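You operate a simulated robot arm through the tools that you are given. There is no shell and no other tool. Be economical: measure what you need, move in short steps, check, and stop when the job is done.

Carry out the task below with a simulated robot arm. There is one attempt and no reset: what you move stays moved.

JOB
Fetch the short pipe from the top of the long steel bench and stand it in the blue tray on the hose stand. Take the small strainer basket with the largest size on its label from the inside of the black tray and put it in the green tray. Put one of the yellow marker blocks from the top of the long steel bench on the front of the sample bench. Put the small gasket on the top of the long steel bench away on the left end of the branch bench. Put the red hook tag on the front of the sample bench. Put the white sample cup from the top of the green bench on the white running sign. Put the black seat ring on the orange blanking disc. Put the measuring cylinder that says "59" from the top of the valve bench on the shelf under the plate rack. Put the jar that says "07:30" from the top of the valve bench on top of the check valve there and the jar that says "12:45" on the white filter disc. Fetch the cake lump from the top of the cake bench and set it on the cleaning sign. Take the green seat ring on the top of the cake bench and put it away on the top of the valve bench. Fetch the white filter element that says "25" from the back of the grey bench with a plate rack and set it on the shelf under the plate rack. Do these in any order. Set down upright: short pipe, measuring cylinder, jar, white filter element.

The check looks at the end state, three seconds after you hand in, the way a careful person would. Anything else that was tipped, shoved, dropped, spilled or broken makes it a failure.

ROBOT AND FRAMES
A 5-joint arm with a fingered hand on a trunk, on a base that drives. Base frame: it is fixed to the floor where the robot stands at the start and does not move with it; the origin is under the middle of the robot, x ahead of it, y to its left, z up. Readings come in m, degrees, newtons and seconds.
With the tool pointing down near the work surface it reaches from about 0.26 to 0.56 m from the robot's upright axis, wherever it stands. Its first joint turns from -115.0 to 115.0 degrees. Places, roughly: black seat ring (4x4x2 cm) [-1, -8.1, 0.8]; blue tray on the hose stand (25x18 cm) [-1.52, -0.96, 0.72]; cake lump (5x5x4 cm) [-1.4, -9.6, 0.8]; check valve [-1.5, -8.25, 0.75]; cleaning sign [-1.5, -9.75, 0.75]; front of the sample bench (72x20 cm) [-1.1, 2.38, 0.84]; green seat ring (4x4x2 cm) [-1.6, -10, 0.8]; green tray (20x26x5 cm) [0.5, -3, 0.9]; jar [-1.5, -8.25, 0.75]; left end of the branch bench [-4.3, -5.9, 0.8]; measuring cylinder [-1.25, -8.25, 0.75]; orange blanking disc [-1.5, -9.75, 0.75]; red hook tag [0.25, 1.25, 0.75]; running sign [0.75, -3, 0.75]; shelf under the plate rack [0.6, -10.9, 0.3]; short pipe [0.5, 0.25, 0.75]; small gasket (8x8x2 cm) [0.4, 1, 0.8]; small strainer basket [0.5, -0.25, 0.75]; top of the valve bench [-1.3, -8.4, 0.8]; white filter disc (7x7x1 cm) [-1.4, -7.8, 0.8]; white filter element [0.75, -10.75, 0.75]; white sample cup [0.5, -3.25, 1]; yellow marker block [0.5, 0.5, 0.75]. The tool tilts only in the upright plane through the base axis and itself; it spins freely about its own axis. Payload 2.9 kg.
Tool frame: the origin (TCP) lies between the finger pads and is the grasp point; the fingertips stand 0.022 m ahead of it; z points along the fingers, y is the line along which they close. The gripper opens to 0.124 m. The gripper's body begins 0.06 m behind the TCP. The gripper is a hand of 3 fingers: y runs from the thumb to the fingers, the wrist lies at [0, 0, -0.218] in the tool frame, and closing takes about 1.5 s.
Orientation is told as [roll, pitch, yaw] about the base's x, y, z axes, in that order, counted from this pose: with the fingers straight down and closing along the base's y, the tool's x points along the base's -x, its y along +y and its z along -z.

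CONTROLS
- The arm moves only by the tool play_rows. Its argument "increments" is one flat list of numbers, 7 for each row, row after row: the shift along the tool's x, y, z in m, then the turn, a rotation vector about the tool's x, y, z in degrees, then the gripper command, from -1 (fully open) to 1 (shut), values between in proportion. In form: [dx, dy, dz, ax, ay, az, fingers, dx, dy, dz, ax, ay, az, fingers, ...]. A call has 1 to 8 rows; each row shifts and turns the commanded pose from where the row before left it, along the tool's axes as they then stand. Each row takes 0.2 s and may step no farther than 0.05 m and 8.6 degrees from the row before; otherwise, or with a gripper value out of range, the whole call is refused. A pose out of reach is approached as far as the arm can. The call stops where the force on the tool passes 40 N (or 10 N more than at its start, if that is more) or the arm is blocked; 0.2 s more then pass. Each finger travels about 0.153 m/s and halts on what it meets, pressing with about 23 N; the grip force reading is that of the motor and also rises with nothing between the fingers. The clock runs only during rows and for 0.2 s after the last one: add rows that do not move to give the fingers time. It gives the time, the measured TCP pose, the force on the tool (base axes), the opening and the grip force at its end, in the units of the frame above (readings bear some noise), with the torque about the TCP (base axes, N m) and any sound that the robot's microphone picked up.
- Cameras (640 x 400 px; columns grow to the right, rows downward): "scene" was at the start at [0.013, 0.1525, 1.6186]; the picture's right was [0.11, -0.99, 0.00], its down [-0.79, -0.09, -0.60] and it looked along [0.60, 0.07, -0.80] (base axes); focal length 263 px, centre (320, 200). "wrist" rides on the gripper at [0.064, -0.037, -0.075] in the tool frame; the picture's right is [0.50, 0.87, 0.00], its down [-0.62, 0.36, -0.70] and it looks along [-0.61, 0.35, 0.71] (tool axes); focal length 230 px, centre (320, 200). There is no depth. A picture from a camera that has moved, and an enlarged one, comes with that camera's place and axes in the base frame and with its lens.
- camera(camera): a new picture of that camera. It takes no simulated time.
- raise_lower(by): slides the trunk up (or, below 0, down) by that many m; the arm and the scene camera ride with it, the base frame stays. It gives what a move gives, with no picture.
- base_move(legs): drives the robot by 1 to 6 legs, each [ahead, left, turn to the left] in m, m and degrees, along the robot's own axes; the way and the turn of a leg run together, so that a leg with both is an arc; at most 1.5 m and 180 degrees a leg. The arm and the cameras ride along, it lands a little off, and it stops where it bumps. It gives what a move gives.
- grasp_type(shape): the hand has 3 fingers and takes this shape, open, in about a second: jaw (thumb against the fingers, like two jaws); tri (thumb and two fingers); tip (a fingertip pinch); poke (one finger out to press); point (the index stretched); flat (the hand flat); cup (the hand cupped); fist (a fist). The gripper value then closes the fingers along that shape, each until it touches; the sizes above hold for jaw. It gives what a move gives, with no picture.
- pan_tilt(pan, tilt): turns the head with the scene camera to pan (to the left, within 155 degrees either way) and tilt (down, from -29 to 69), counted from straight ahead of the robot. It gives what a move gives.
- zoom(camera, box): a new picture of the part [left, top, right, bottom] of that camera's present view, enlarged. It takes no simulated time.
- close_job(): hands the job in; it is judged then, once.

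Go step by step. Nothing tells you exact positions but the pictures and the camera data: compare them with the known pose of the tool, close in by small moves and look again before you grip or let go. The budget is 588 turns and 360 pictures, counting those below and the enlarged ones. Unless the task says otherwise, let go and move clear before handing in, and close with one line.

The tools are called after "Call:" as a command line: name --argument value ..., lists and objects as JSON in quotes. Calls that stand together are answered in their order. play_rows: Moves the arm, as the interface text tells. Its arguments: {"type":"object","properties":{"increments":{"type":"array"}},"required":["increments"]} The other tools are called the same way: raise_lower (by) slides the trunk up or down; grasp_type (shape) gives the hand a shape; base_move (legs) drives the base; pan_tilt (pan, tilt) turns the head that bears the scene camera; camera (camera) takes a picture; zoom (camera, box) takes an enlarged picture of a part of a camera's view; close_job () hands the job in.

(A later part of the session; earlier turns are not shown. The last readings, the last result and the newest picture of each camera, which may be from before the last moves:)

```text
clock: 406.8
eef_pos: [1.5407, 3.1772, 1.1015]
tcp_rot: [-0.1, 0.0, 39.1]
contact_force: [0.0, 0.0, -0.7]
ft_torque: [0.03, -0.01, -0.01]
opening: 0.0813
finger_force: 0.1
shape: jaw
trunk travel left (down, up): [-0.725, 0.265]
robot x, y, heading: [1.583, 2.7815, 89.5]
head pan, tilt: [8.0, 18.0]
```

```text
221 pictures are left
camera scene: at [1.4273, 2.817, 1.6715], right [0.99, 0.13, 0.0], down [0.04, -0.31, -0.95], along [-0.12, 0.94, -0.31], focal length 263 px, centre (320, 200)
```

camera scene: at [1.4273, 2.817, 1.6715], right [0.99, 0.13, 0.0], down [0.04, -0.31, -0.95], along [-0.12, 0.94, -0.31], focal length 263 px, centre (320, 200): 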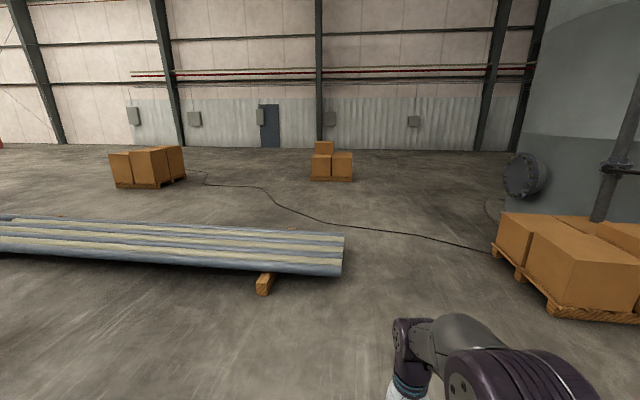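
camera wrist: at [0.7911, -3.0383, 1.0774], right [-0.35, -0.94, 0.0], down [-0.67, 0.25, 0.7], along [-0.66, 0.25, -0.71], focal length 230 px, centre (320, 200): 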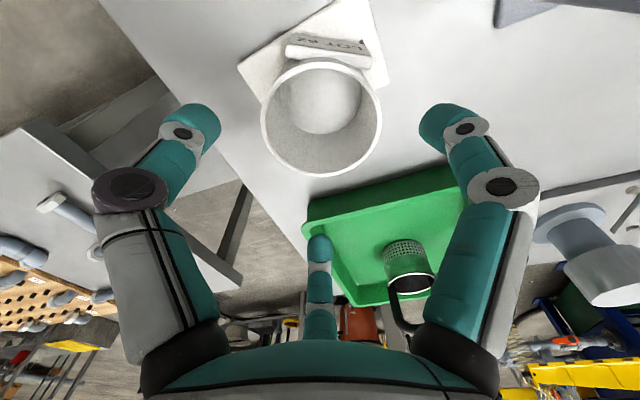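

Call:
pan_tilt --pan 85 --tilt 25

Call:
camera --camera "scene"

```text
clock: 408.3
eef_pos: [1.5414, 3.1776, 1.1012]
tcp_rot: [-0.1, 0.0, 39.1]
contact_force: [-1.0, 0.3, 1.0]
ft_torque: [0.01, 0.03, -0.01]
opening: 0.081
finger_force: 0.1
shape: jaw
trunk travel left (down, up): [-0.725, 0.265]
robot x, y, heading: [1.5857, 2.7856, 89.3]
head pan, tilt: [85.0, 25.0]
```

```text
220 pictures are left
camera scene: at [1.3478, 2.7333, 1.6602], right [0.1, 1.0, 0.0], down [0.42, -0.04, -0.91], along [-0.9, 0.09, -0.42], focal length 263 px, centre (320, 200)
```

scene: 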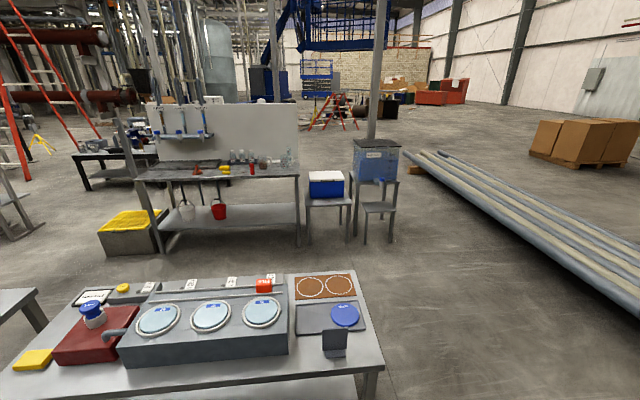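

The way round the north table is clear. I drive round it and back to the front of the long bench.

Call:
base_move --legs '[[0.87, 0, 0.7], [0, 0, 90], [1.0, 0, 0], [0.9, 0, 0], [0, 0, 180], [0, -1.4, 0]]'

Call:
pan_tilt --pan -20 --tilt 40

Call:
camera --camera "scene"

```text
clock: 439.8
eef_pos: [0.0281, 2.3025, 1.1004]
tcp_rot: [-0.2, 0.1, -52.3]
contact_force: [0.0, 0.1, 0.9]
ft_torque: [-0.02, -0.01, 0.0]
opening: 0.0809
finger_force: 0.1
shape: jaw
trunk travel left (down, up): [-0.725, 0.265]
robot x, y, heading: [-0.3651, 2.2657, -1.9]
head pan, tilt: [85.0, 25.0]
```

```text
clock: 441.6
eef_pos: [0.0292, 2.3029, 1.1001]
tcp_rot: [-0.2, 0.0, -52.2]
contact_force: [0.1, 0.5, 0.0]
ft_torque: [0.02, 0.0, 0.04]
opening: 0.081
finger_force: 0.2
shape: jaw
trunk travel left (down, up): [-0.725, 0.265]
robot x, y, heading: [-0.3658, 2.2685, -1.6]
head pan, tilt: [-20.0, 40.0]
```

```text
219 pictures are left
camera scene: at [-0.343, 2.3827, 1.6368], right [-0.37, -0.93, 0.0], down [-0.6, 0.24, -0.77], along [0.71, -0.29, -0.64], focal length 263 px, centre (320, 200)
```

scene: 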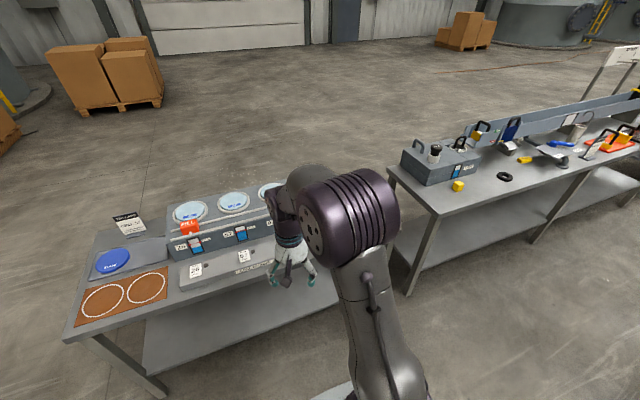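

Call:
base_move --legs '[[0, 0, 1.7], [0, -1.42, 0], [0.27, 0, 0]]'

Call:
pan_tilt --pan 6 --tilt 53

Call:
camera --camera "scene"

Call:
camera --camera "wrist"

```text
clock: 450.4
eef_pos: [0.2974, 0.9308, 1.1003]
tcp_rot: [-0.1, 0.1, -49.8]
contact_force: [1.1, 0.6, 0.2]
ft_torque: [-0.02, 0.01, 0.02]
opening: 0.0811
finger_force: 0.1
shape: jaw
trunk travel left (down, up): [-0.725, 0.265]
robot x, y, heading: [-0.0954, 0.8775, 0.7]
head pan, tilt: [-20.0, 40.0]
```

```text
clock: 451.3
eef_pos: [0.2967, 0.9306, 1.1005]
tcp_rot: [-0.1, 0.0, -49.8]
contact_force: [0.4, -0.7, -0.2]
ft_torque: [0.0, -0.01, 0.01]
opening: 0.0808
finger_force: 0.0
shape: jaw
trunk travel left (down, up): [-0.725, 0.265]
robot x, y, heading: [-0.0946, 0.8758, 0.9]
head pan, tilt: [6.0, 53.0]
```

```text
218 pictures are left
camera scene: at [-0.0842, 1.0304, 1.6187], right [0.11, -0.99, 0.0], down [-0.79, -0.09, -0.6], along [0.6, 0.07, -0.8], focal length 263 px, centre (320, 200)
```

scene: 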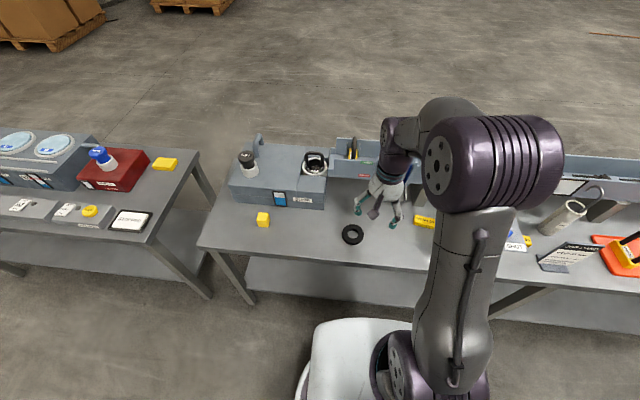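

```text
217 pictures are left
camera wrist: at [0.2265, 0.955, 1.1758], right [0.34, 0.94, 0.0], down [0.67, -0.24, 0.7], along [0.66, -0.24, -0.71], focal length 230 px, centre (320, 200)
```

wrist: 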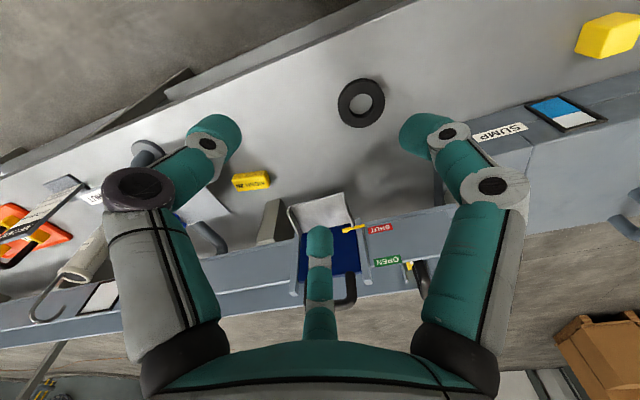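

Gasket at about (0.398,0.968). I move over it with the hand open and lower partly.

Call:
play_rows --increments '[-0.0125, 0.034, 0.03, 0, 0, 0, -0.85, -0.0125, 0.034, 0.03, 0, 0, 0, -0.85, -0.012, 0.033, 0.03, 0, 0, 0, -0.85, 0, 0, 0.05, 0, 0, 0, -0.85, 0, 0, 0.05, 0, 0, 0, -0.85, 0, 0, 0, 0, 0, 0, -0.85]'

Call:
camera --camera "wrist"

Call:
zoom --camera "scene" --box '[280, 150, 440, 270]'

```text
clock: 452.7
eef_pos: [0.3976, 0.9682, 0.9117]
tcp_rot: [-0.1, 0.0, -49.8]
contact_force: [-0.5, 0.4, -0.8]
ft_torque: [0.07, -0.01, 0.02]
opening: 0.1146
finger_force: 0.1
shape: jaw
trunk travel left (down, up): [-0.725, 0.265]
robot x, y, heading: [-0.0962, 0.879, 0.5]
head pan, tilt: [6.0, 53.0]
```

```text
216 pictures are left
camera wrist: at [0.3276, 0.9926, 0.9853], right [0.34, 0.94, 0.0], down [0.67, -0.24, 0.7], along [0.66, -0.24, -0.71], focal length 230 px, centre (320, 200)
```

wrist: 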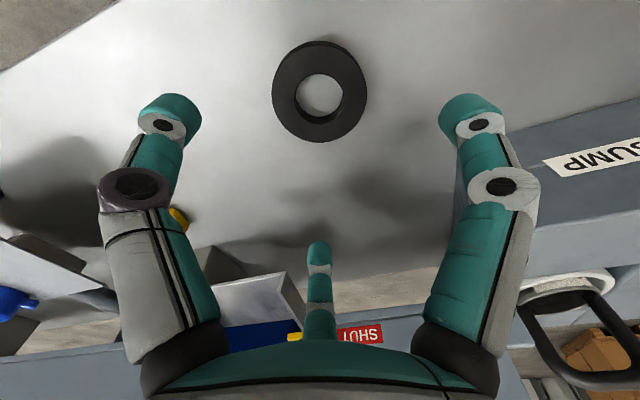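

```text
3.33 times, centred on (360, 210) of scene
camera zoom: at [-0.0847, 1.0303, 1.6187], right [0.11, -0.99, 0.0], down [-0.79, -0.09, -0.6], along [0.6, 0.07, -0.8], focal length 876 px, centre (187, 167)
```

zoom: 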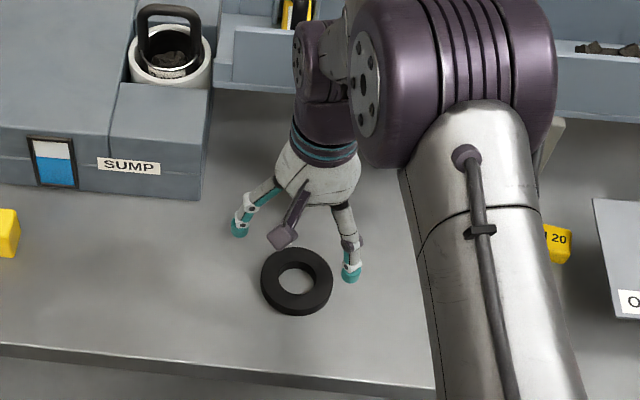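

Call:
play_rows --increments '[0.004, -0.004, 0.04, 0, 0, 0, -0.85, 0, 0, 0.04, 0, 0, 0, -0.85, 0, 0, 0.024, 0, 0, 0, -0.85, 0, 0, 0, 0, 0, 0, -0.5, 0, 0, 0, 0, 0, 0, -0.2, 0, 0, 0, 0, 0, 0, 0.5, 0, 0, 0, 0, 0, 0, 1, 0, 0, 0, 0, 0, 0, 1]'

Call:
camera --camera "wrist"

```text
clock: 454.5
eef_pos: [0.3948, 0.9689, 0.8068]
tcp_rot: [-0.1, 0.0, -49.9]
contact_force: [1.1, 0.5, 0.0]
ft_torque: [0.03, 0.0, 0.02]
opening: 0.0684
finger_force: 22.7
shape: jaw
trunk travel left (down, up): [-0.725, 0.265]
robot x, y, heading: [-0.0956, 0.8769, 0.7]
head pan, tilt: [6.0, 53.0]
```

```text
214 pictures are left
camera wrist: at [0.3244, 0.9936, 0.8816], right [0.34, 0.94, 0.0], down [0.67, -0.24, 0.7], along [0.66, -0.24, -0.71], focal length 230 px, centre (320, 200)
```

wrist: 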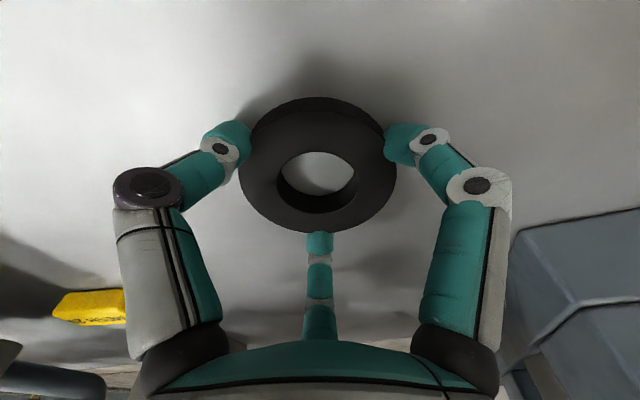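

Gasket held. I lift it and head south along the corridor, then look west toward the branch bench.

Call:
play_rows --increments '[0, 0, -0.03, 0, 0, 0, 1, 0, 0, -0.05, 0, 0, 0, 1, 0, 0, -0.05, 0, 0, 0, 1, 0, 0, -0.05, 0, 0, 0, 1, 0, 0, -0.05, 0, 0, 0, 1, 0, 0, -0.04, 0, 0, 0, 1]'

Call:
base_move --legs '[[-0.35, 0, 0], [0, 0, -90], [1.4, 0, 0], [1.4, 0, 0], [1.4, 0, 0]]'

Call:
pan_tilt --pan -30 --tilt 18

Call:
camera --camera "scene"

Call:
camera --camera "wrist"

```text
clock: 455.9
eef_pos: [0.3941, 0.9675, 1.0788]
tcp_rot: [-0.1, 0.0, -49.7]
contact_force: [0.8, 0.4, 0.2]
ft_torque: [-0.01, 0.01, 0.02]
opening: 0.0684
finger_force: 23.3
shape: jaw
trunk travel left (down, up): [-0.725, 0.265]
robot x, y, heading: [-0.0949, 0.8824, 0.7]
head pan, tilt: [6.0, 53.0]
```

```text
clock: 481.7
eef_pos: [-0.3326, -3.7788, 1.0777]
tcp_rot: [-0.2, 0.0, -138.9]
contact_force: [-0.6, 0.8, -0.7]
ft_torque: [0.0, 0.01, -0.01]
opening: 0.0679
finger_force: 23.3
shape: jaw
trunk travel left (down, up): [-0.725, 0.265]
robot x, y, heading: [-0.4314, -3.2926, -88.5]
head pan, tilt: [6.0, 53.0]
```

```text
clock: 482.7
eef_pos: [-0.3313, -3.7784, 1.0769]
tcp_rot: [0.0, 0.0, -138.9]
contact_force: [0.0, 0.0, -1.1]
ft_torque: [0.03, 0.02, -0.02]
opening: 0.068
finger_force: 23.1
shape: jaw
trunk travel left (down, up): [-0.725, 0.265]
robot x, y, heading: [-0.4265, -3.2901, -88.5]
head pan, tilt: [-30.0, 18.0]
```

```text
213 pictures are left
camera scene: at [-0.3299, -3.31, 1.6714], right [-0.88, 0.48, 0.0], down [0.15, 0.27, -0.95], along [-0.45, -0.84, -0.31], focal length 263 px, centre (320, 200)
```

scene: 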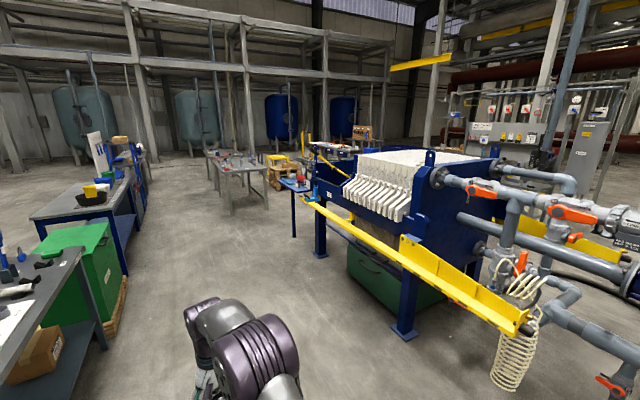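

```text
212 pictures are left
camera wrist: at [-0.3092, -3.7093, 1.1524], right [0.95, -0.32, 0.0], down [-0.23, -0.68, 0.7], along [-0.23, -0.66, -0.71], focal length 230 px, centre (320, 200)
```

wrist: 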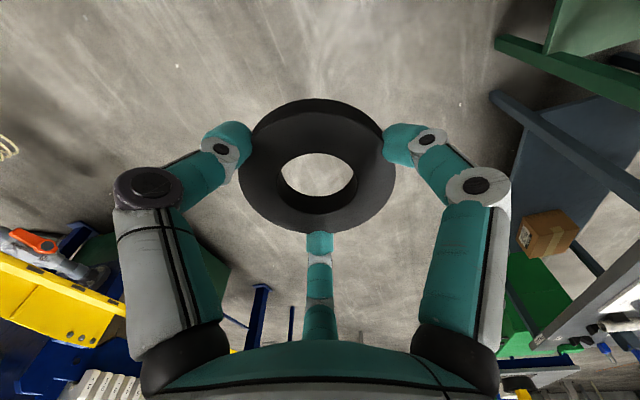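

Call:
base_move --legs '[[0, 0, -1.5], [1.5, 0, 0], [1.4, 0, 0]]'

Call:
pan_tilt --pan -75 --tilt 18

Call:
camera --camera "scene"

```text
clock: 497.0
eef_pos: [-0.2648, -6.6595, 1.0772]
tcp_rot: [0.0, 0.0, -139.1]
contact_force: [0.2, -0.4, -0.7]
ft_torque: [-0.01, 0.0, -0.01]
opening: 0.068
finger_force: 23.1
shape: jaw
trunk travel left (down, up): [-0.725, 0.265]
robot x, y, heading: [-0.3628, -6.1722, -88.9]
head pan, tilt: [-30.0, 18.0]
```

```text
clock: 498.1
eef_pos: [-0.2633, -6.6605, 1.0787]
tcp_rot: [-0.2, 0.0, -139.1]
contact_force: [-0.9, -0.2, -0.8]
ft_torque: [0.0, 0.02, 0.01]
opening: 0.068
finger_force: 22.7
shape: jaw
trunk travel left (down, up): [-0.725, 0.265]
robot x, y, heading: [-0.3594, -6.1736, -88.6]
head pan, tilt: [-75.0, 18.0]
```

```text
211 pictures are left
camera scene: at [-0.3054, -6.1355, 1.6715], right [-0.28, 0.96, 0.0], down [0.3, 0.09, -0.95], along [-0.91, -0.27, -0.31], focal length 263 px, centre (320, 200)
```

scene: 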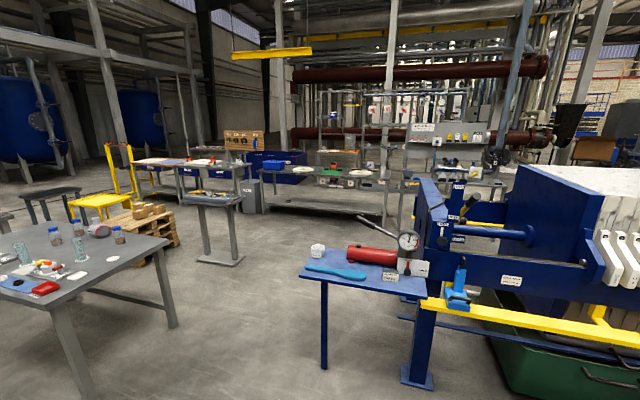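

Call:
zoom --camera "scene" --box '[200, 100, 440, 250]'

```text
2.67 times, centred on (320, 175) of scene
camera zoom: at [-0.3054, -6.1355, 1.6715], right [-0.28, 0.96, 0.0], down [0.3, 0.09, -0.95], along [-0.91, -0.27, -0.31], focal length 701 px, centre (320, 267)
```

zoom: 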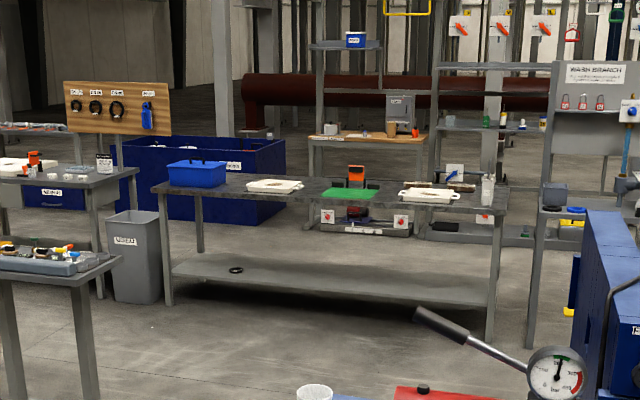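

The branch bench's left end is beyond, at (-4.3,-5.9). I take the aisle at y≈-7.1 westward.

Call:
base_move --legs '[[0.93, 0, -1.4], [0, 0, -90], [1.4, 0, 0]]'

Call:
pan_tilt --pan 0 --tilt 22

Call:
camera --camera "scene"

```text
clock: 513.5
eef_pos: [-2.2677, -7.1433, 1.078]
tcp_rot: [-0.1, 0.1, 128.0]
contact_force: [0.1, 0.2, -0.9]
ft_torque: [0.02, 0.03, 0.01]
opening: 0.0676
finger_force: 22.7
shape: jaw
trunk travel left (down, up): [-0.725, 0.265]
robot x, y, heading: [-1.7773, -7.0745, 178.5]
head pan, tilt: [-75.0, 18.0]
```

```text
clock: 515.0
eef_pos: [-2.268, -7.1421, 1.0788]
tcp_rot: [-0.1, 0.0, 128.0]
contact_force: [0.0, -1.1, -0.9]
ft_torque: [0.0, -0.01, -0.01]
opening: 0.0679
finger_force: 23.0
shape: jaw
trunk travel left (down, up): [-0.725, 0.265]
robot x, y, heading: [-1.776, -7.0768, 178.4]
head pan, tilt: [0.0, 22.0]
```

```text
209 pictures are left
camera scene: at [-1.8134, -7.2176, 1.665], right [0.03, 1.0, 0.0], down [0.37, -0.01, -0.93], along [-0.93, 0.03, -0.37], focal length 263 px, centre (320, 200)
```

scene: 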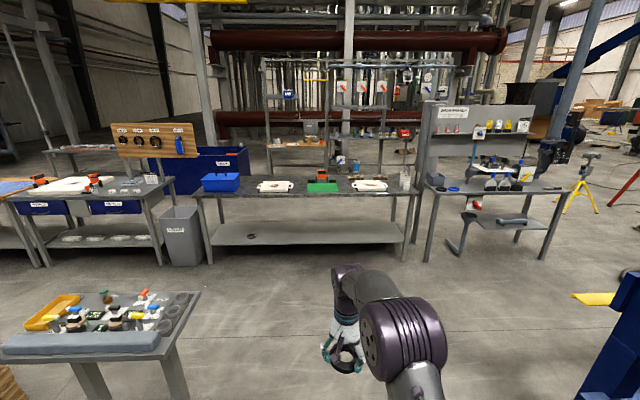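

Call:
play_rows --increments '[0.023, -0.0295, -0.02, 0, 0, 0, 1, 0.023, -0.0295, -0.02, 0, 0, 0, 1, 0.023, -0.0295, -0.02, 0, 0, 0, 1, 0.023, -0.0295, -0.02, 0, 0, 0, 1]'

Call:
base_move --legs '[[1.5, 0, 1.6]]'

Call:
pan_tilt --pan -60 --tilt 25

Call:
camera --camera "scene"

```text
clock: 516.0
eef_pos: [-2.1175, -7.1395, 1.1605]
tcp_rot: [-0.1, 0.1, 128.0]
contact_force: [0.1, 0.5, 0.4]
ft_torque: [0.01, -0.01, 0.02]
opening: 0.0675
finger_force: 23.0
shape: jaw
trunk travel left (down, up): [-0.725, 0.265]
robot x, y, heading: [-1.7742, -7.0741, 178.4]
head pan, tilt: [0.0, 22.0]
```

```text
clock: 523.2
eef_pos: [-3.5867, -7.1345, 1.1611]
tcp_rot: [-0.1, 0.0, 129.9]
contact_force: [1.1, -0.8, -0.6]
ft_torque: [-0.01, 0.0, 0.0]
opening: 0.0675
finger_force: 22.3
shape: jaw
trunk travel left (down, up): [-0.725, 0.265]
robot x, y, heading: [-3.2445, -7.0581, -179.7]
head pan, tilt: [0.0, 22.0]
```

```text
clock: 524.5
eef_pos: [-3.5869, -7.1355, 1.1592]
tcp_rot: [0.0, 0.0, 129.9]
contact_force: [-0.5, -0.4, -0.2]
ft_torque: [0.01, 0.02, 0.0]
opening: 0.0676
finger_force: 23.1
shape: jaw
trunk travel left (down, up): [-0.725, 0.265]
robot x, y, heading: [-3.2441, -7.0559, -179.6]
head pan, tilt: [-60.0, 25.0]
```

```text
208 pictures are left
camera scene: at [-3.232, -7.1213, 1.6602], right [0.86, 0.5, 0.0], down [0.21, -0.36, -0.91], along [-0.46, 0.78, -0.42], focal length 263 px, centre (320, 200)
```

scene: 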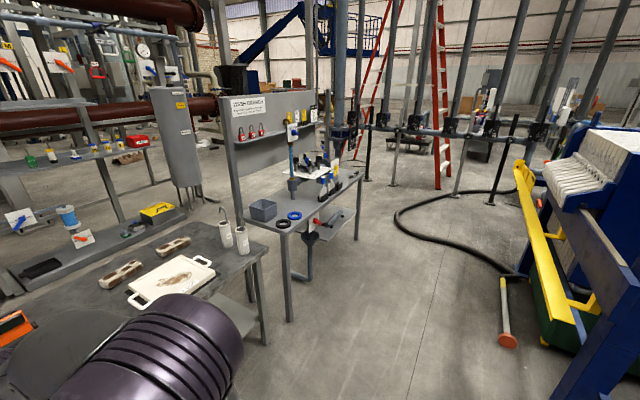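

Call:
base_move --legs '[[0, -1.28, 0], [0.4, 0, 0]]'

Call:
pan_tilt --pan 6 --tilt 50

Call:
camera --camera "scene"

Call:
camera --camera "wrist"

```text
clock: 533.0
eef_pos: [-3.9762, -5.8589, 1.1591]
tcp_rot: [-0.1, -0.1, 129.6]
contact_force: [-0.5, -0.8, -0.5]
ft_torque: [0.02, -0.05, -0.03]
opening: 0.0673
finger_force: 23.8
shape: jaw
trunk travel left (down, up): [-0.725, 0.265]
robot x, y, heading: [-3.6307, -5.7819, 179.7]
head pan, tilt: [-60.0, 25.0]
```

```text
clock: 534.4
eef_pos: [-3.9762, -5.8588, 1.1602]
tcp_rot: [-0.2, 0.0, 129.6]
contact_force: [-1.3, 0.8, 0.0]
ft_torque: [0.0, -0.04, 0.0]
opening: 0.0673
finger_force: 23.2
shape: jaw
trunk travel left (down, up): [-0.725, 0.265]
robot x, y, heading: [-3.6343, -5.7826, 180.0]
head pan, tilt: [6.0, 50.0]
```

```text
207 pictures are left
camera scene: at [-3.6523, -5.9344, 1.6227], right [-0.1, 0.99, 0.0], down [0.76, 0.08, -0.64], along [-0.64, -0.07, -0.77], focal length 263 px, centre (320, 200)
```

scene: 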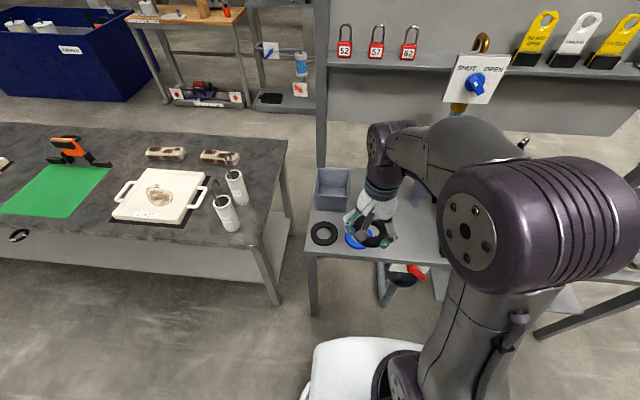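

```text
206 pictures are left
camera wrist: at [-3.9079, -5.885, 1.2343], right [-0.35, -0.94, 0.0], down [-0.67, 0.25, 0.7], along [-0.66, 0.24, -0.71], focal length 230 px, centre (320, 200)
```

wrist: 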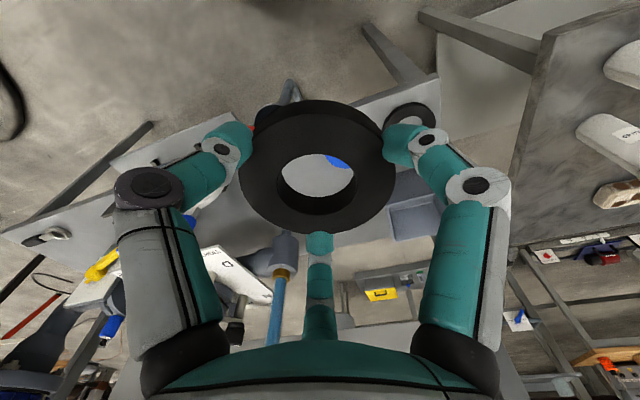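

Call:
zoom --camera "scene" --box '[290, 140, 470, 280]'

```text
2.86 times, centred on (380, 210) of scene
camera zoom: at [-3.6523, -5.9344, 1.6227], right [-0.1, 0.99, 0.0], down [0.76, 0.08, -0.64], along [-0.64, -0.07, -0.77], focal length 751 px, centre (149, 171)
```

zoom: 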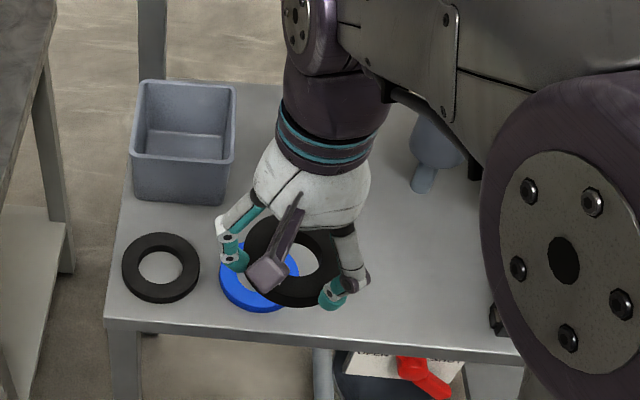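

There is a free patch behind the blue ring, right of the grey box, about (-4.30,-5.80). I move closer and view it from the wrist.

Call:
base_move --legs '[[0.125, 0, 0]]'

Call:
camera --camera "wrist"

Call:
zoom --camera "scene" --box '[270, 130, 470, 290]'

```text
clock: 535.6
eef_pos: [-4.1013, -5.8583, 1.1598]
tcp_rot: [-0.1, 0.0, 129.6]
contact_force: [-0.2, -0.1, -0.9]
ft_torque: [-0.01, -0.03, 0.02]
opening: 0.0678
finger_force: 22.6
shape: jaw
trunk travel left (down, up): [-0.725, 0.265]
robot x, y, heading: [-3.7582, -5.7784, 179.9]
head pan, tilt: [6.0, 50.0]
```

```text
204 pictures are left
camera wrist: at [-4.0333, -5.8846, 1.2342], right [-0.35, -0.94, 0.0], down [-0.67, 0.25, 0.7], along [-0.66, 0.25, -0.71], focal length 230 px, centre (320, 200)
```

wrist: 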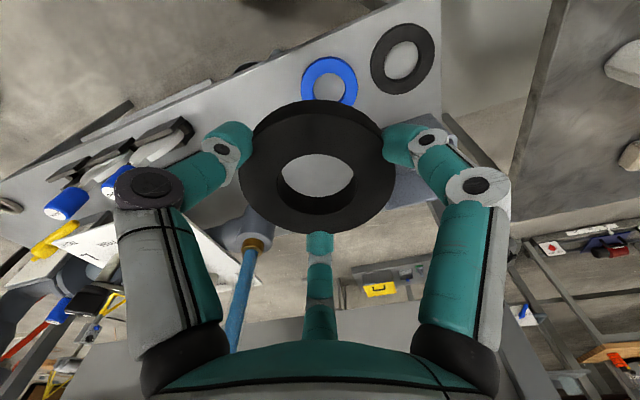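

```text
2.50 times, centred on (370, 210) of scene
camera zoom: at [-3.7779, -5.9344, 1.6227], right [-0.1, 0.99, 0.0], down [0.76, 0.08, -0.64], along [-0.64, -0.07, -0.77], focal length 657 px, centre (195, 175)
```

zoom: 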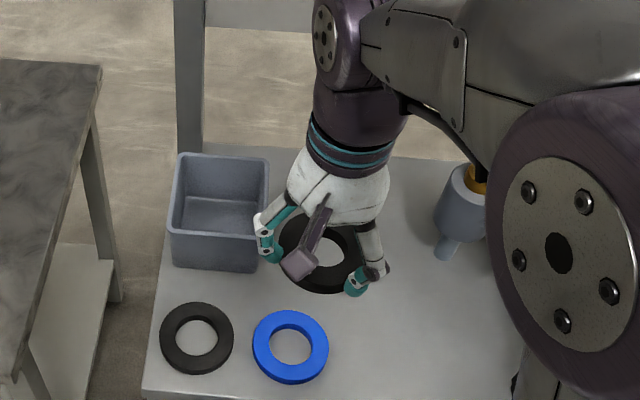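

Call:
play_rows --increments '[-0.0303, 0.019, 0.033, 0, 0, 0, 1, -0.0303, 0.019, 0.033, 0, 0, 0, 1, -0.0303, 0.019, 0.033, 0, 0, 0, 1, -0.0303, 0.019, 0.033, 0, 0, 0, 1, -0.0303, 0.019, 0.033, 0, 0, 0, 1, -0.0303, 0.019, 0.033, 0, 0, 0, 1, 0, 0, 0, 0, 0, 0, 1]'

Call:
camera --camera "wrist"

Call:
zoom --camera "scene" --box '[270, 130, 470, 290]'

```text
clock: 537.2
eef_pos: [-4.3027, -5.7901, 0.9574]
tcp_rot: [0.0, -0.1, 129.5]
contact_force: [-0.5, 0.3, -0.9]
ft_torque: [0.0, 0.0, -0.02]
opening: 0.0674
finger_force: 22.6
shape: jaw
trunk travel left (down, up): [-0.725, 0.265]
robot x, y, heading: [-3.7587, -5.7795, 180.0]
head pan, tilt: [6.0, 50.0]
```

```text
202 pictures are left
camera wrist: at [-4.2345, -5.8169, 1.032], right [-0.35, -0.94, 0.0], down [-0.67, 0.25, 0.7], along [-0.66, 0.24, -0.71], focal length 230 px, centre (320, 200)
```

wrist: 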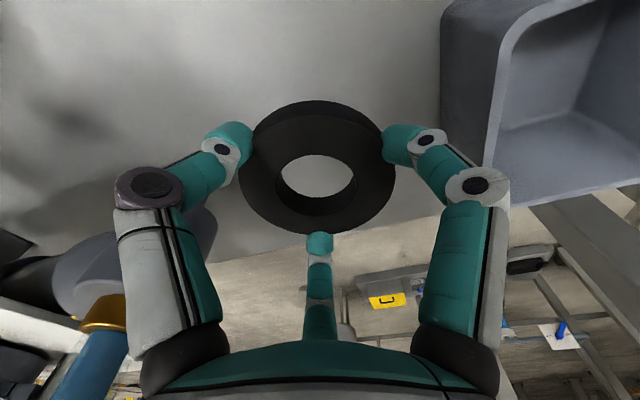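

```text
2.50 times, centred on (370, 210) of scene
camera zoom: at [-3.7763, -5.9346, 1.6227], right [-0.1, 0.99, 0.0], down [0.76, 0.08, -0.64], along [-0.64, -0.07, -0.77], focal length 657 px, centre (195, 175)
```

zoom: 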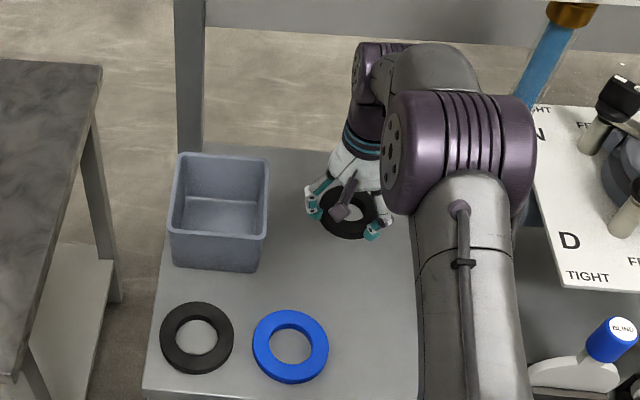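

Clear beneath. I lower to the bench in steps.

Call:
play_rows --increments '[0, 0, 0.04, 0, 0, 0, 1, 0, 0, 0.04, 0, 0, 0, 1, 0, 0, 0.03, 0, 0, 0, 1, 0, 0, 0.01, 0, 0, 0, 1, 0, 0, 0.006, 0, 0, 0, 1, 0, 0, 0.005, 0, 0, 0, 1, 0, 0, 0.004, 0, 0, 0, 1]'

Call:
zoom --camera "scene" --box '[270, 130, 470, 290]'

```text
clock: 538.8
eef_pos: [-4.3057, -5.7899, 0.8253]
tcp_rot: [0.0, 0.0, 129.7]
contact_force: [-0.8, -0.4, 5.9]
ft_torque: [0.07, 0.0, -0.02]
opening: 0.0673
finger_force: 22.6
shape: jaw
trunk travel left (down, up): [-0.725, 0.265]
robot x, y, heading: [-3.7624, -5.7812, 180.0]
head pan, tilt: [6.0, 50.0]
```

```text
2.50 times, centred on (370, 210) of scene
camera zoom: at [-3.7765, -5.9344, 1.6228], right [-0.1, 0.99, 0.0], down [0.76, 0.08, -0.64], along [-0.64, -0.07, -0.77], focal length 657 px, centre (195, 175)
```

zoom: 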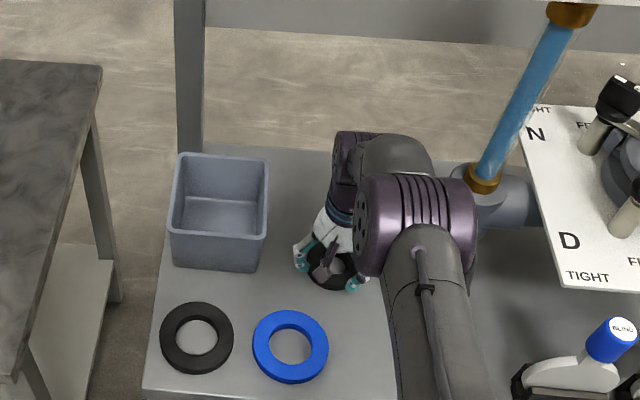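

Contact (5.9 N) at z 0.825. I open moderately and rise.

Call:
play_rows --increments '[0, 0, 0, 0, 0, 0, 0.2, 0, 0, 0, 0, 0, 0, -0.2, 0, 0, 0, 0, 0, 0, -0.5, 0, 0, 0, 0, 0, 0, -0.5, 0, 0, -0.03, 0, 0, 0, -0.5, 0, 0, -0.04, 0, 0, 0, -0.5, 0, 0, -0.05, 0, 0, 0, -0.5, 0, 0, -0.05, 0, 0, 0, -0.5]'

Call:
play_rows --increments '[0.03, -0.035, 0, 0, 0, 0, -0.5, 0.03, -0.035, -0.01, 0, 0, 0, -0.5, 0.03, -0.035, -0.01, 0, 0, 0, -0.5, 0, 0, -0.04, 0, 0, 0, -0.5, 0, 0, -0.04, 0, 0, 0, -0.5, 0, 0, 0, 0, 0, 0, -0.5]'

Call:
zoom --camera "scene" --box '[270, 130, 470, 290]'

```text
clock: 540.6
eef_pos: [-4.3071, -5.789, 0.998]
tcp_rot: [0.0, 0.0, 129.6]
contact_force: [0.6, 0.4, 0.7]
ft_torque: [0.02, 0.02, -0.02]
opening: 0.0926
finger_force: 0.2
shape: jaw
trunk travel left (down, up): [-0.725, 0.265]
robot x, y, heading: [-3.7603, -5.78, 179.8]
head pan, tilt: [6.0, 50.0]
```

```text
clock: 542.0
eef_pos: [-4.1688, -5.7926, 1.0965]
tcp_rot: [-0.1, 0.0, 129.6]
contact_force: [-1.6, -0.8, 0.3]
ft_torque: [0.02, 0.0, -0.02]
opening: 0.093
finger_force: 0.1
shape: jaw
trunk travel left (down, up): [-0.725, 0.265]
robot x, y, heading: [-3.7603, -5.7791, 180.1]
head pan, tilt: [6.0, 50.0]
```

```text
2.50 times, centred on (370, 210) of scene
camera zoom: at [-3.7782, -5.9344, 1.6227], right [-0.1, 0.99, 0.0], down [0.76, 0.08, -0.64], along [-0.64, -0.07, -0.77], focal length 657 px, centre (195, 175)
```

zoom: 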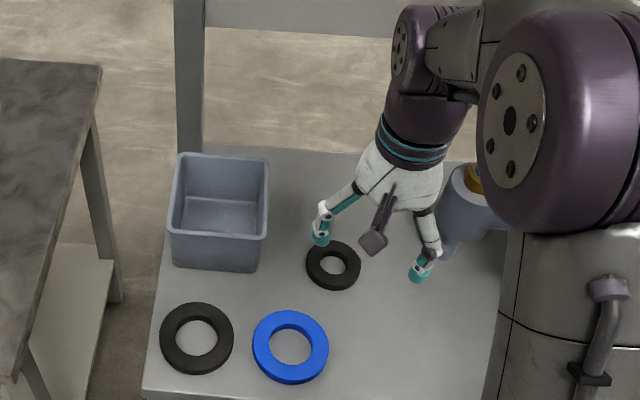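

Gasket placed. Now to the valve bench: I drive back to the aisle at y≈-7.1 and look at the bench from the north-west.

Call:
base_move --legs '[[-0.5, 0, 0], [0, 1.3, 0], [0, 0, 180], [0.7, 0, 0]]'

Call:
pan_tilt --pan -40 --tilt 28

Call:
camera --camera "scene"

```text
clock: 562.0
eef_pos: [-2.1599, -7.0172, 1.0976]
tcp_rot: [0.0, 0.0, -47.5]
contact_force: [0.5, -0.7, 1.2]
ft_torque: [0.0, -0.02, -0.04]
opening: 0.0926
finger_force: 0.1
shape: jaw
trunk travel left (down, up): [-0.725, 0.265]
robot x, y, heading: [-2.567, -7.0525, 3.1]
head pan, tilt: [6.0, 50.0]
```

```text
clock: 563.1
eef_pos: [-2.16, -7.018, 1.0958]
tcp_rot: [-0.1, -0.1, -47.4]
contact_force: [0.8, -0.4, -0.3]
ft_torque: [0.03, -0.01, -0.01]
opening: 0.0928
finger_force: 0.0
shape: jaw
trunk travel left (down, up): [-0.725, 0.265]
robot x, y, heading: [-2.5682, -7.052, 3.0]
head pan, tilt: [-40.0, 28.0]
```

```text
198 pictures are left
camera scene: at [-2.5625, -6.965, 1.6553], right [-0.6, -0.8, 0.0], down [-0.38, 0.28, -0.88], along [0.71, -0.53, -0.47], focal length 263 px, centre (320, 200)
```

scene: 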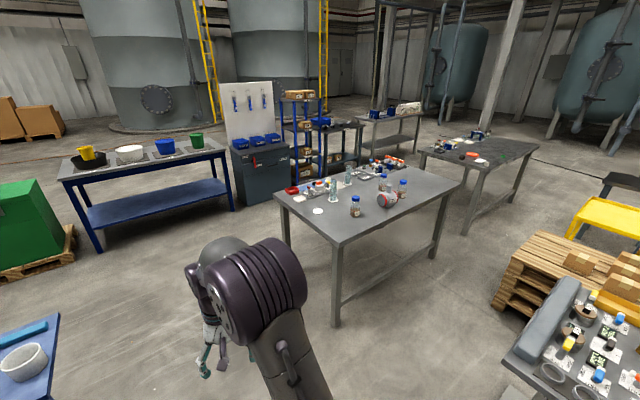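

Call:
zoom --camera "scene" --box '[265, 145, 425, 245]'

Call:
zoom --camera "scene" --box '[410, 110, 550, 200]'

```text
4.00 times, centred on (345, 195) of scene
camera zoom: at [-2.5625, -6.965, 1.6553], right [-0.6, -0.8, 0.0], down [-0.38, 0.28, -0.88], along [0.71, -0.53, -0.47], focal length 1052 px, centre (220, 220)
```

zoom: 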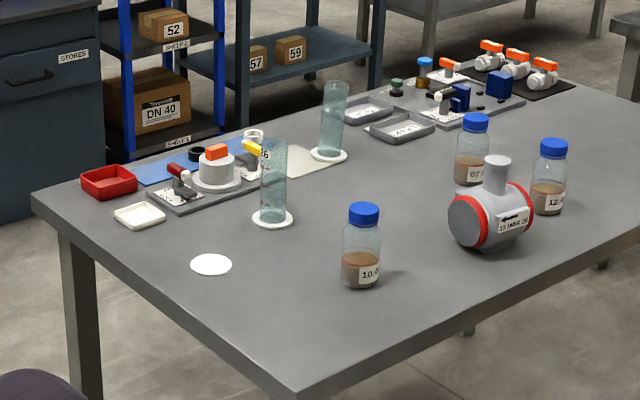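

```text
4.44 times, centred on (480, 155) of scene
camera zoom: at [-2.5625, -6.965, 1.6553], right [-0.6, -0.8, 0.0], down [-0.38, 0.28, -0.88], along [0.71, -0.53, -0.47], focal length 1168 px, centre (-391, 400)
```

zoom: 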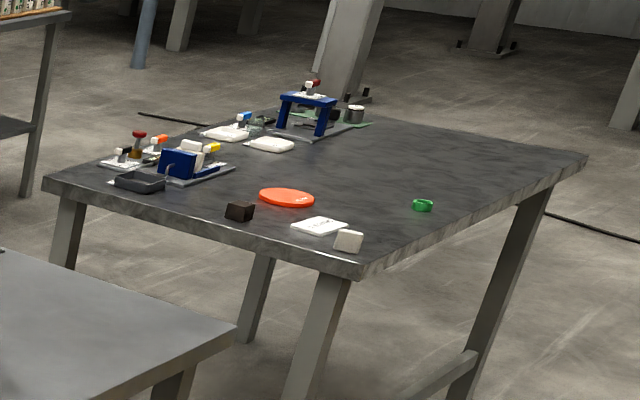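

I see three jars, the check valve, two cylinders and the white disc here; and the cake bench beyond. I drive to the west side of the valve bench.

Call:
base_move --legs '[[0, 0, -3], [0.52, 0, 0], [0, -0.75, 0]]'

Call:
pan_tilt --pan 0 --tilt 45

Call:
camera --camera "scene"

```text
clock: 570.2
eef_pos: [-1.6405, -7.7867, 1.0963]
tcp_rot: [-0.1, -0.1, -50.5]
contact_force: [0.4, 0.0, 0.4]
ft_torque: [-0.02, 0.01, -0.02]
opening: 0.0929
finger_force: 0.2
shape: jaw
trunk travel left (down, up): [-0.725, 0.265]
robot x, y, heading: [-2.0473, -7.7993, -0.3]
head pan, tilt: [-40.0, 28.0]
```

```text
clock: 571.3
eef_pos: [-1.6402, -7.787, 1.096]
tcp_rot: [0.0, -0.1, -50.4]
contact_force: [-0.1, 0.0, -0.2]
ft_torque: [0.0, -0.03, -0.01]
opening: 0.0929
finger_force: 0.0
shape: jaw
trunk travel left (down, up): [-0.725, 0.265]
robot x, y, heading: [-2.0426, -7.7981, -0.5]
head pan, tilt: [0.0, 45.0]
```

```text
195 pictures are left
camera scene: at [-2.027, -7.6546, 1.6296], right [0.0, -1.0, 0.0], down [-0.71, 0.0, -0.71], along [0.71, 0.0, -0.71], focal length 263 px, centre (320, 200)
```

scene: 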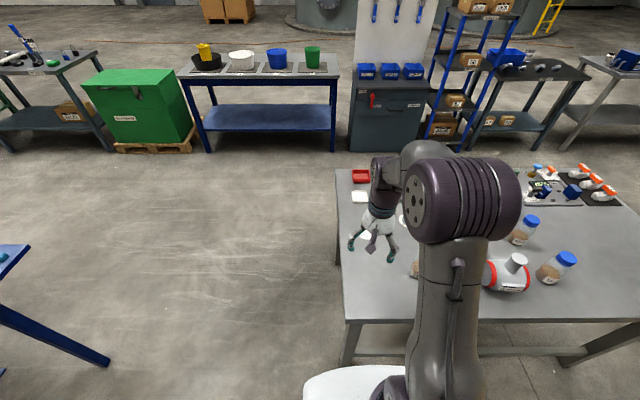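

Call:
base_move --legs '[[0, -0.6, 0.4], [0.05, 0, 0]]'

Call:
camera --camera "scene"

Call:
camera --camera "wrist"

```text
clock: 575.2
eef_pos: [-1.5927, -8.3866, 1.0968]
tcp_rot: [-0.2, 0.1, -50.8]
contact_force: [-0.1, 0.1, -0.8]
ft_torque: [-0.03, -0.02, -0.03]
opening: 0.0927
finger_force: 0.1
shape: jaw
trunk travel left (down, up): [-0.725, 0.265]
robot x, y, heading: [-2.0054, -8.3951, -0.5]
head pan, tilt: [0.0, 45.0]
```

```text
194 pictures are left
camera scene: at [-1.9795, -8.2513, 1.6296], right [-0.01, -1.0, 0.0], down [-0.71, 0.01, -0.71], along [0.71, -0.01, -0.71], focal length 263 px, centre (320, 200)
```

scene: 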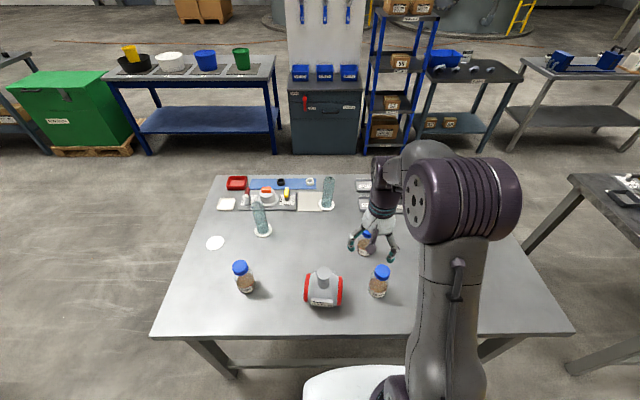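

```text
193 pictures are left
camera wrist: at [-1.6631, -8.3604, 1.1711], right [0.35, 0.93, 0.0], down [0.67, -0.25, 0.7], along [0.65, -0.25, -0.71], focal length 230 px, centre (320, 200)
```

wrist: 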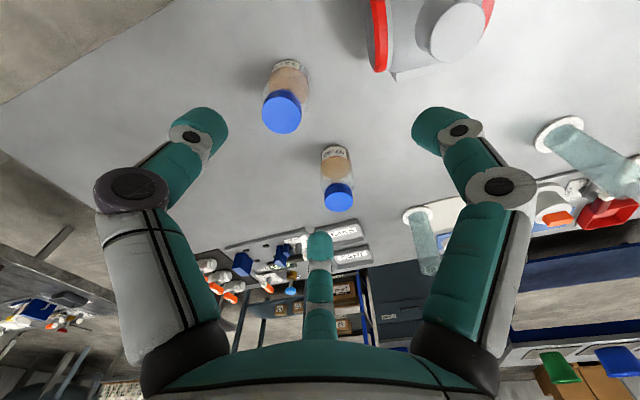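

Call:
zoom --camera "scene" --box '[200, 165, 420, 320]'

Call:
zoom --camera "wrist" --box '[240, 0, 520, 220]'

```text
2.58 times, centred on (310, 242) of scene
camera zoom: at [-1.9795, -8.2513, 1.6296], right [-0.01, -1.0, 0.0], down [-0.71, 0.01, -0.71], along [0.71, -0.01, -0.71], focal length 678 px, centre (346, 90)
```

zoom: 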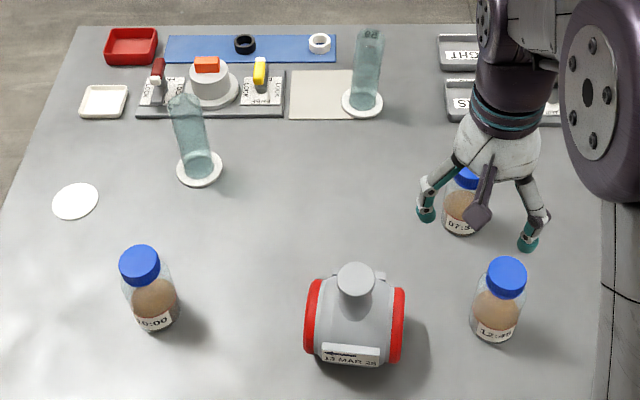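

```text
1.82 times, centred on (380, 110) of wrist
camera zoom: at [-1.6631, -8.3604, 1.1711], right [0.35, 0.93, 0.0], down [0.67, -0.25, 0.7], along [0.65, -0.25, -0.71], focal length 418 px, centre (211, 364)
```

zoom: 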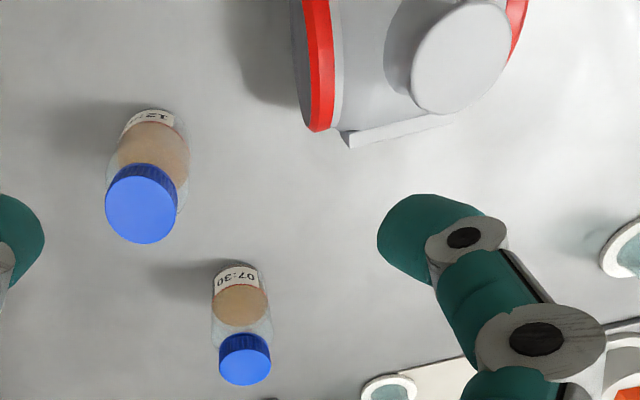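

Jar 07:30 is at about (-1.408,-8.425); the check valve's flange top at (-1.594,-8.268,0.945). I drive 5 cm closer and move above the 07:30 jar.

Call:
base_move --legs '[[0.055, 0, 0.5]]'

Call:
play_rows --increments '[-0.028, 0.019, 0.02, 0, 0, 0, -0.6, -0.028, 0.019, 0.02, 0, 0, 0, -0.6, -0.028, 0.019, 0.02, 0, 0, 0, -0.6, -0.028, 0.019, 0.02, 0, 0, 0, -0.6, 0, 0, 0.03, 0, 0, 0, -0.6, 0, 0, 0, 0, 0, 0, -0.6]'

Call:
camera --camera "wrist"

Call:
zoom --camera "scene" --box '[280, 170, 460, 320]'

```text
clock: 576.1
eef_pos: [-1.538, -8.3824, 1.0962]
tcp_rot: [-0.1, 0.1, -50.3]
contact_force: [0.0, -0.1, -0.4]
ft_torque: [0.02, 0.04, -0.03]
opening: 0.0928
finger_force: 0.3
shape: jaw
trunk travel left (down, up): [-0.725, 0.265]
robot x, y, heading: [-1.9455, -8.3994, 0.0]
head pan, tilt: [0.0, 45.0]
```

```text
clock: 577.5
eef_pos: [-1.4065, -8.4212, 0.9892]
tcp_rot: [-0.1, 0.1, -50.3]
contact_force: [0.3, 0.1, 0.5]
ft_torque: [0.0, -0.02, 0.0]
opening: 0.0987
finger_force: 0.1
shape: jaw
trunk travel left (down, up): [-0.725, 0.265]
robot x, y, heading: [-1.943, -8.3981, -0.2]
head pan, tilt: [0.0, 45.0]
```

```text
190 pictures are left
camera wrist: at [-1.477, -8.3957, 1.0636], right [0.35, 0.94, 0.0], down [0.67, -0.25, 0.7], along [0.66, -0.24, -0.71], focal length 230 px, centre (320, 200)
```

wrist: 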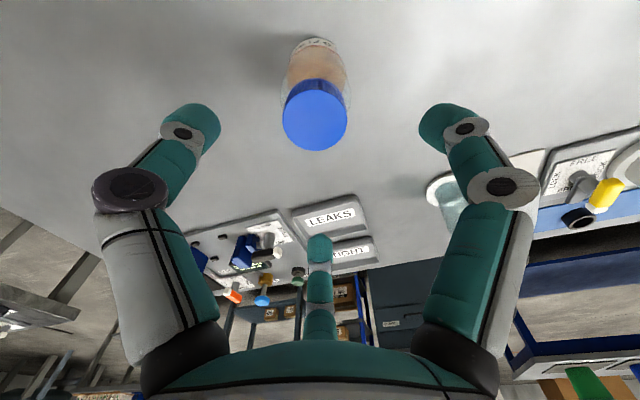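

```text
2.67 times, centred on (370, 245) of scene
camera zoom: at [-1.9259, -8.2513, 1.6296], right [0.0, -1.0, 0.0], down [-0.71, 0.0, -0.71], along [0.71, 0.0, -0.71], focal length 701 px, centre (187, 80)
```

zoom: 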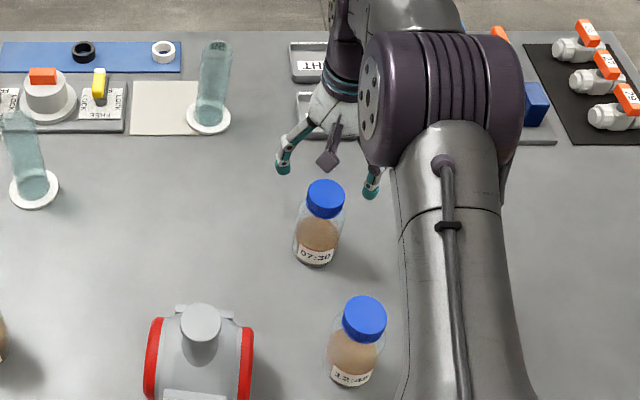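

Call:
play_rows --increments '[0.001, -0.004, 0.035, 0, 0, 0, -0.6, 0, 0, 0.035, 0, 0, 0, -0.6, 0, 0, 0.035, 0, 0, 0, -0.6, 0, 0, 0.028, 0, 0, 0, -0.6, 0, 0, 0, 0, 0, 0, -0.6]'

Call:
camera --camera "wrist"

Call:
zoom --camera "scene" --box '[280, 170, 460, 320]'

```text
clock: 578.7
eef_pos: [-1.4114, -8.4204, 0.8527]
tcp_rot: [0.1, 0.1, -50.3]
contact_force: [0.4, 0.2, 0.5]
ft_torque: [0.0, 0.07, 0.01]
opening: 0.0991
finger_force: 0.1
shape: jaw
trunk travel left (down, up): [-0.725, 0.265]
robot x, y, heading: [-1.945, -8.3932, 0.1]
head pan, tilt: [0.0, 45.0]
```

```text
188 pictures are left
camera wrist: at [-1.4811, -8.3958, 0.9276], right [0.35, 0.94, 0.0], down [0.67, -0.25, 0.7], along [0.66, -0.24, -0.71], focal length 230 px, centre (320, 200)
```

wrist: 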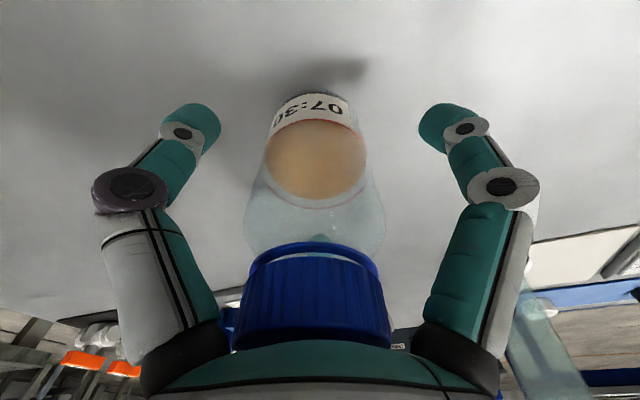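

```text
2.67 times, centred on (370, 245) of scene
camera zoom: at [-1.9263, -8.2511, 1.6296], right [0.0, -1.0, 0.0], down [-0.71, 0.0, -0.71], along [0.71, 0.0, -0.71], focal length 701 px, centre (187, 80)
```

zoom: 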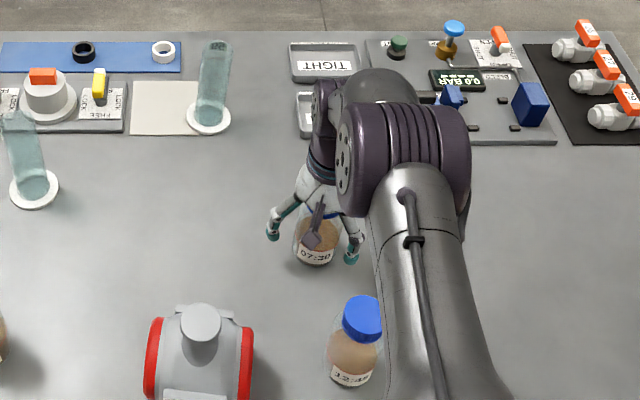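

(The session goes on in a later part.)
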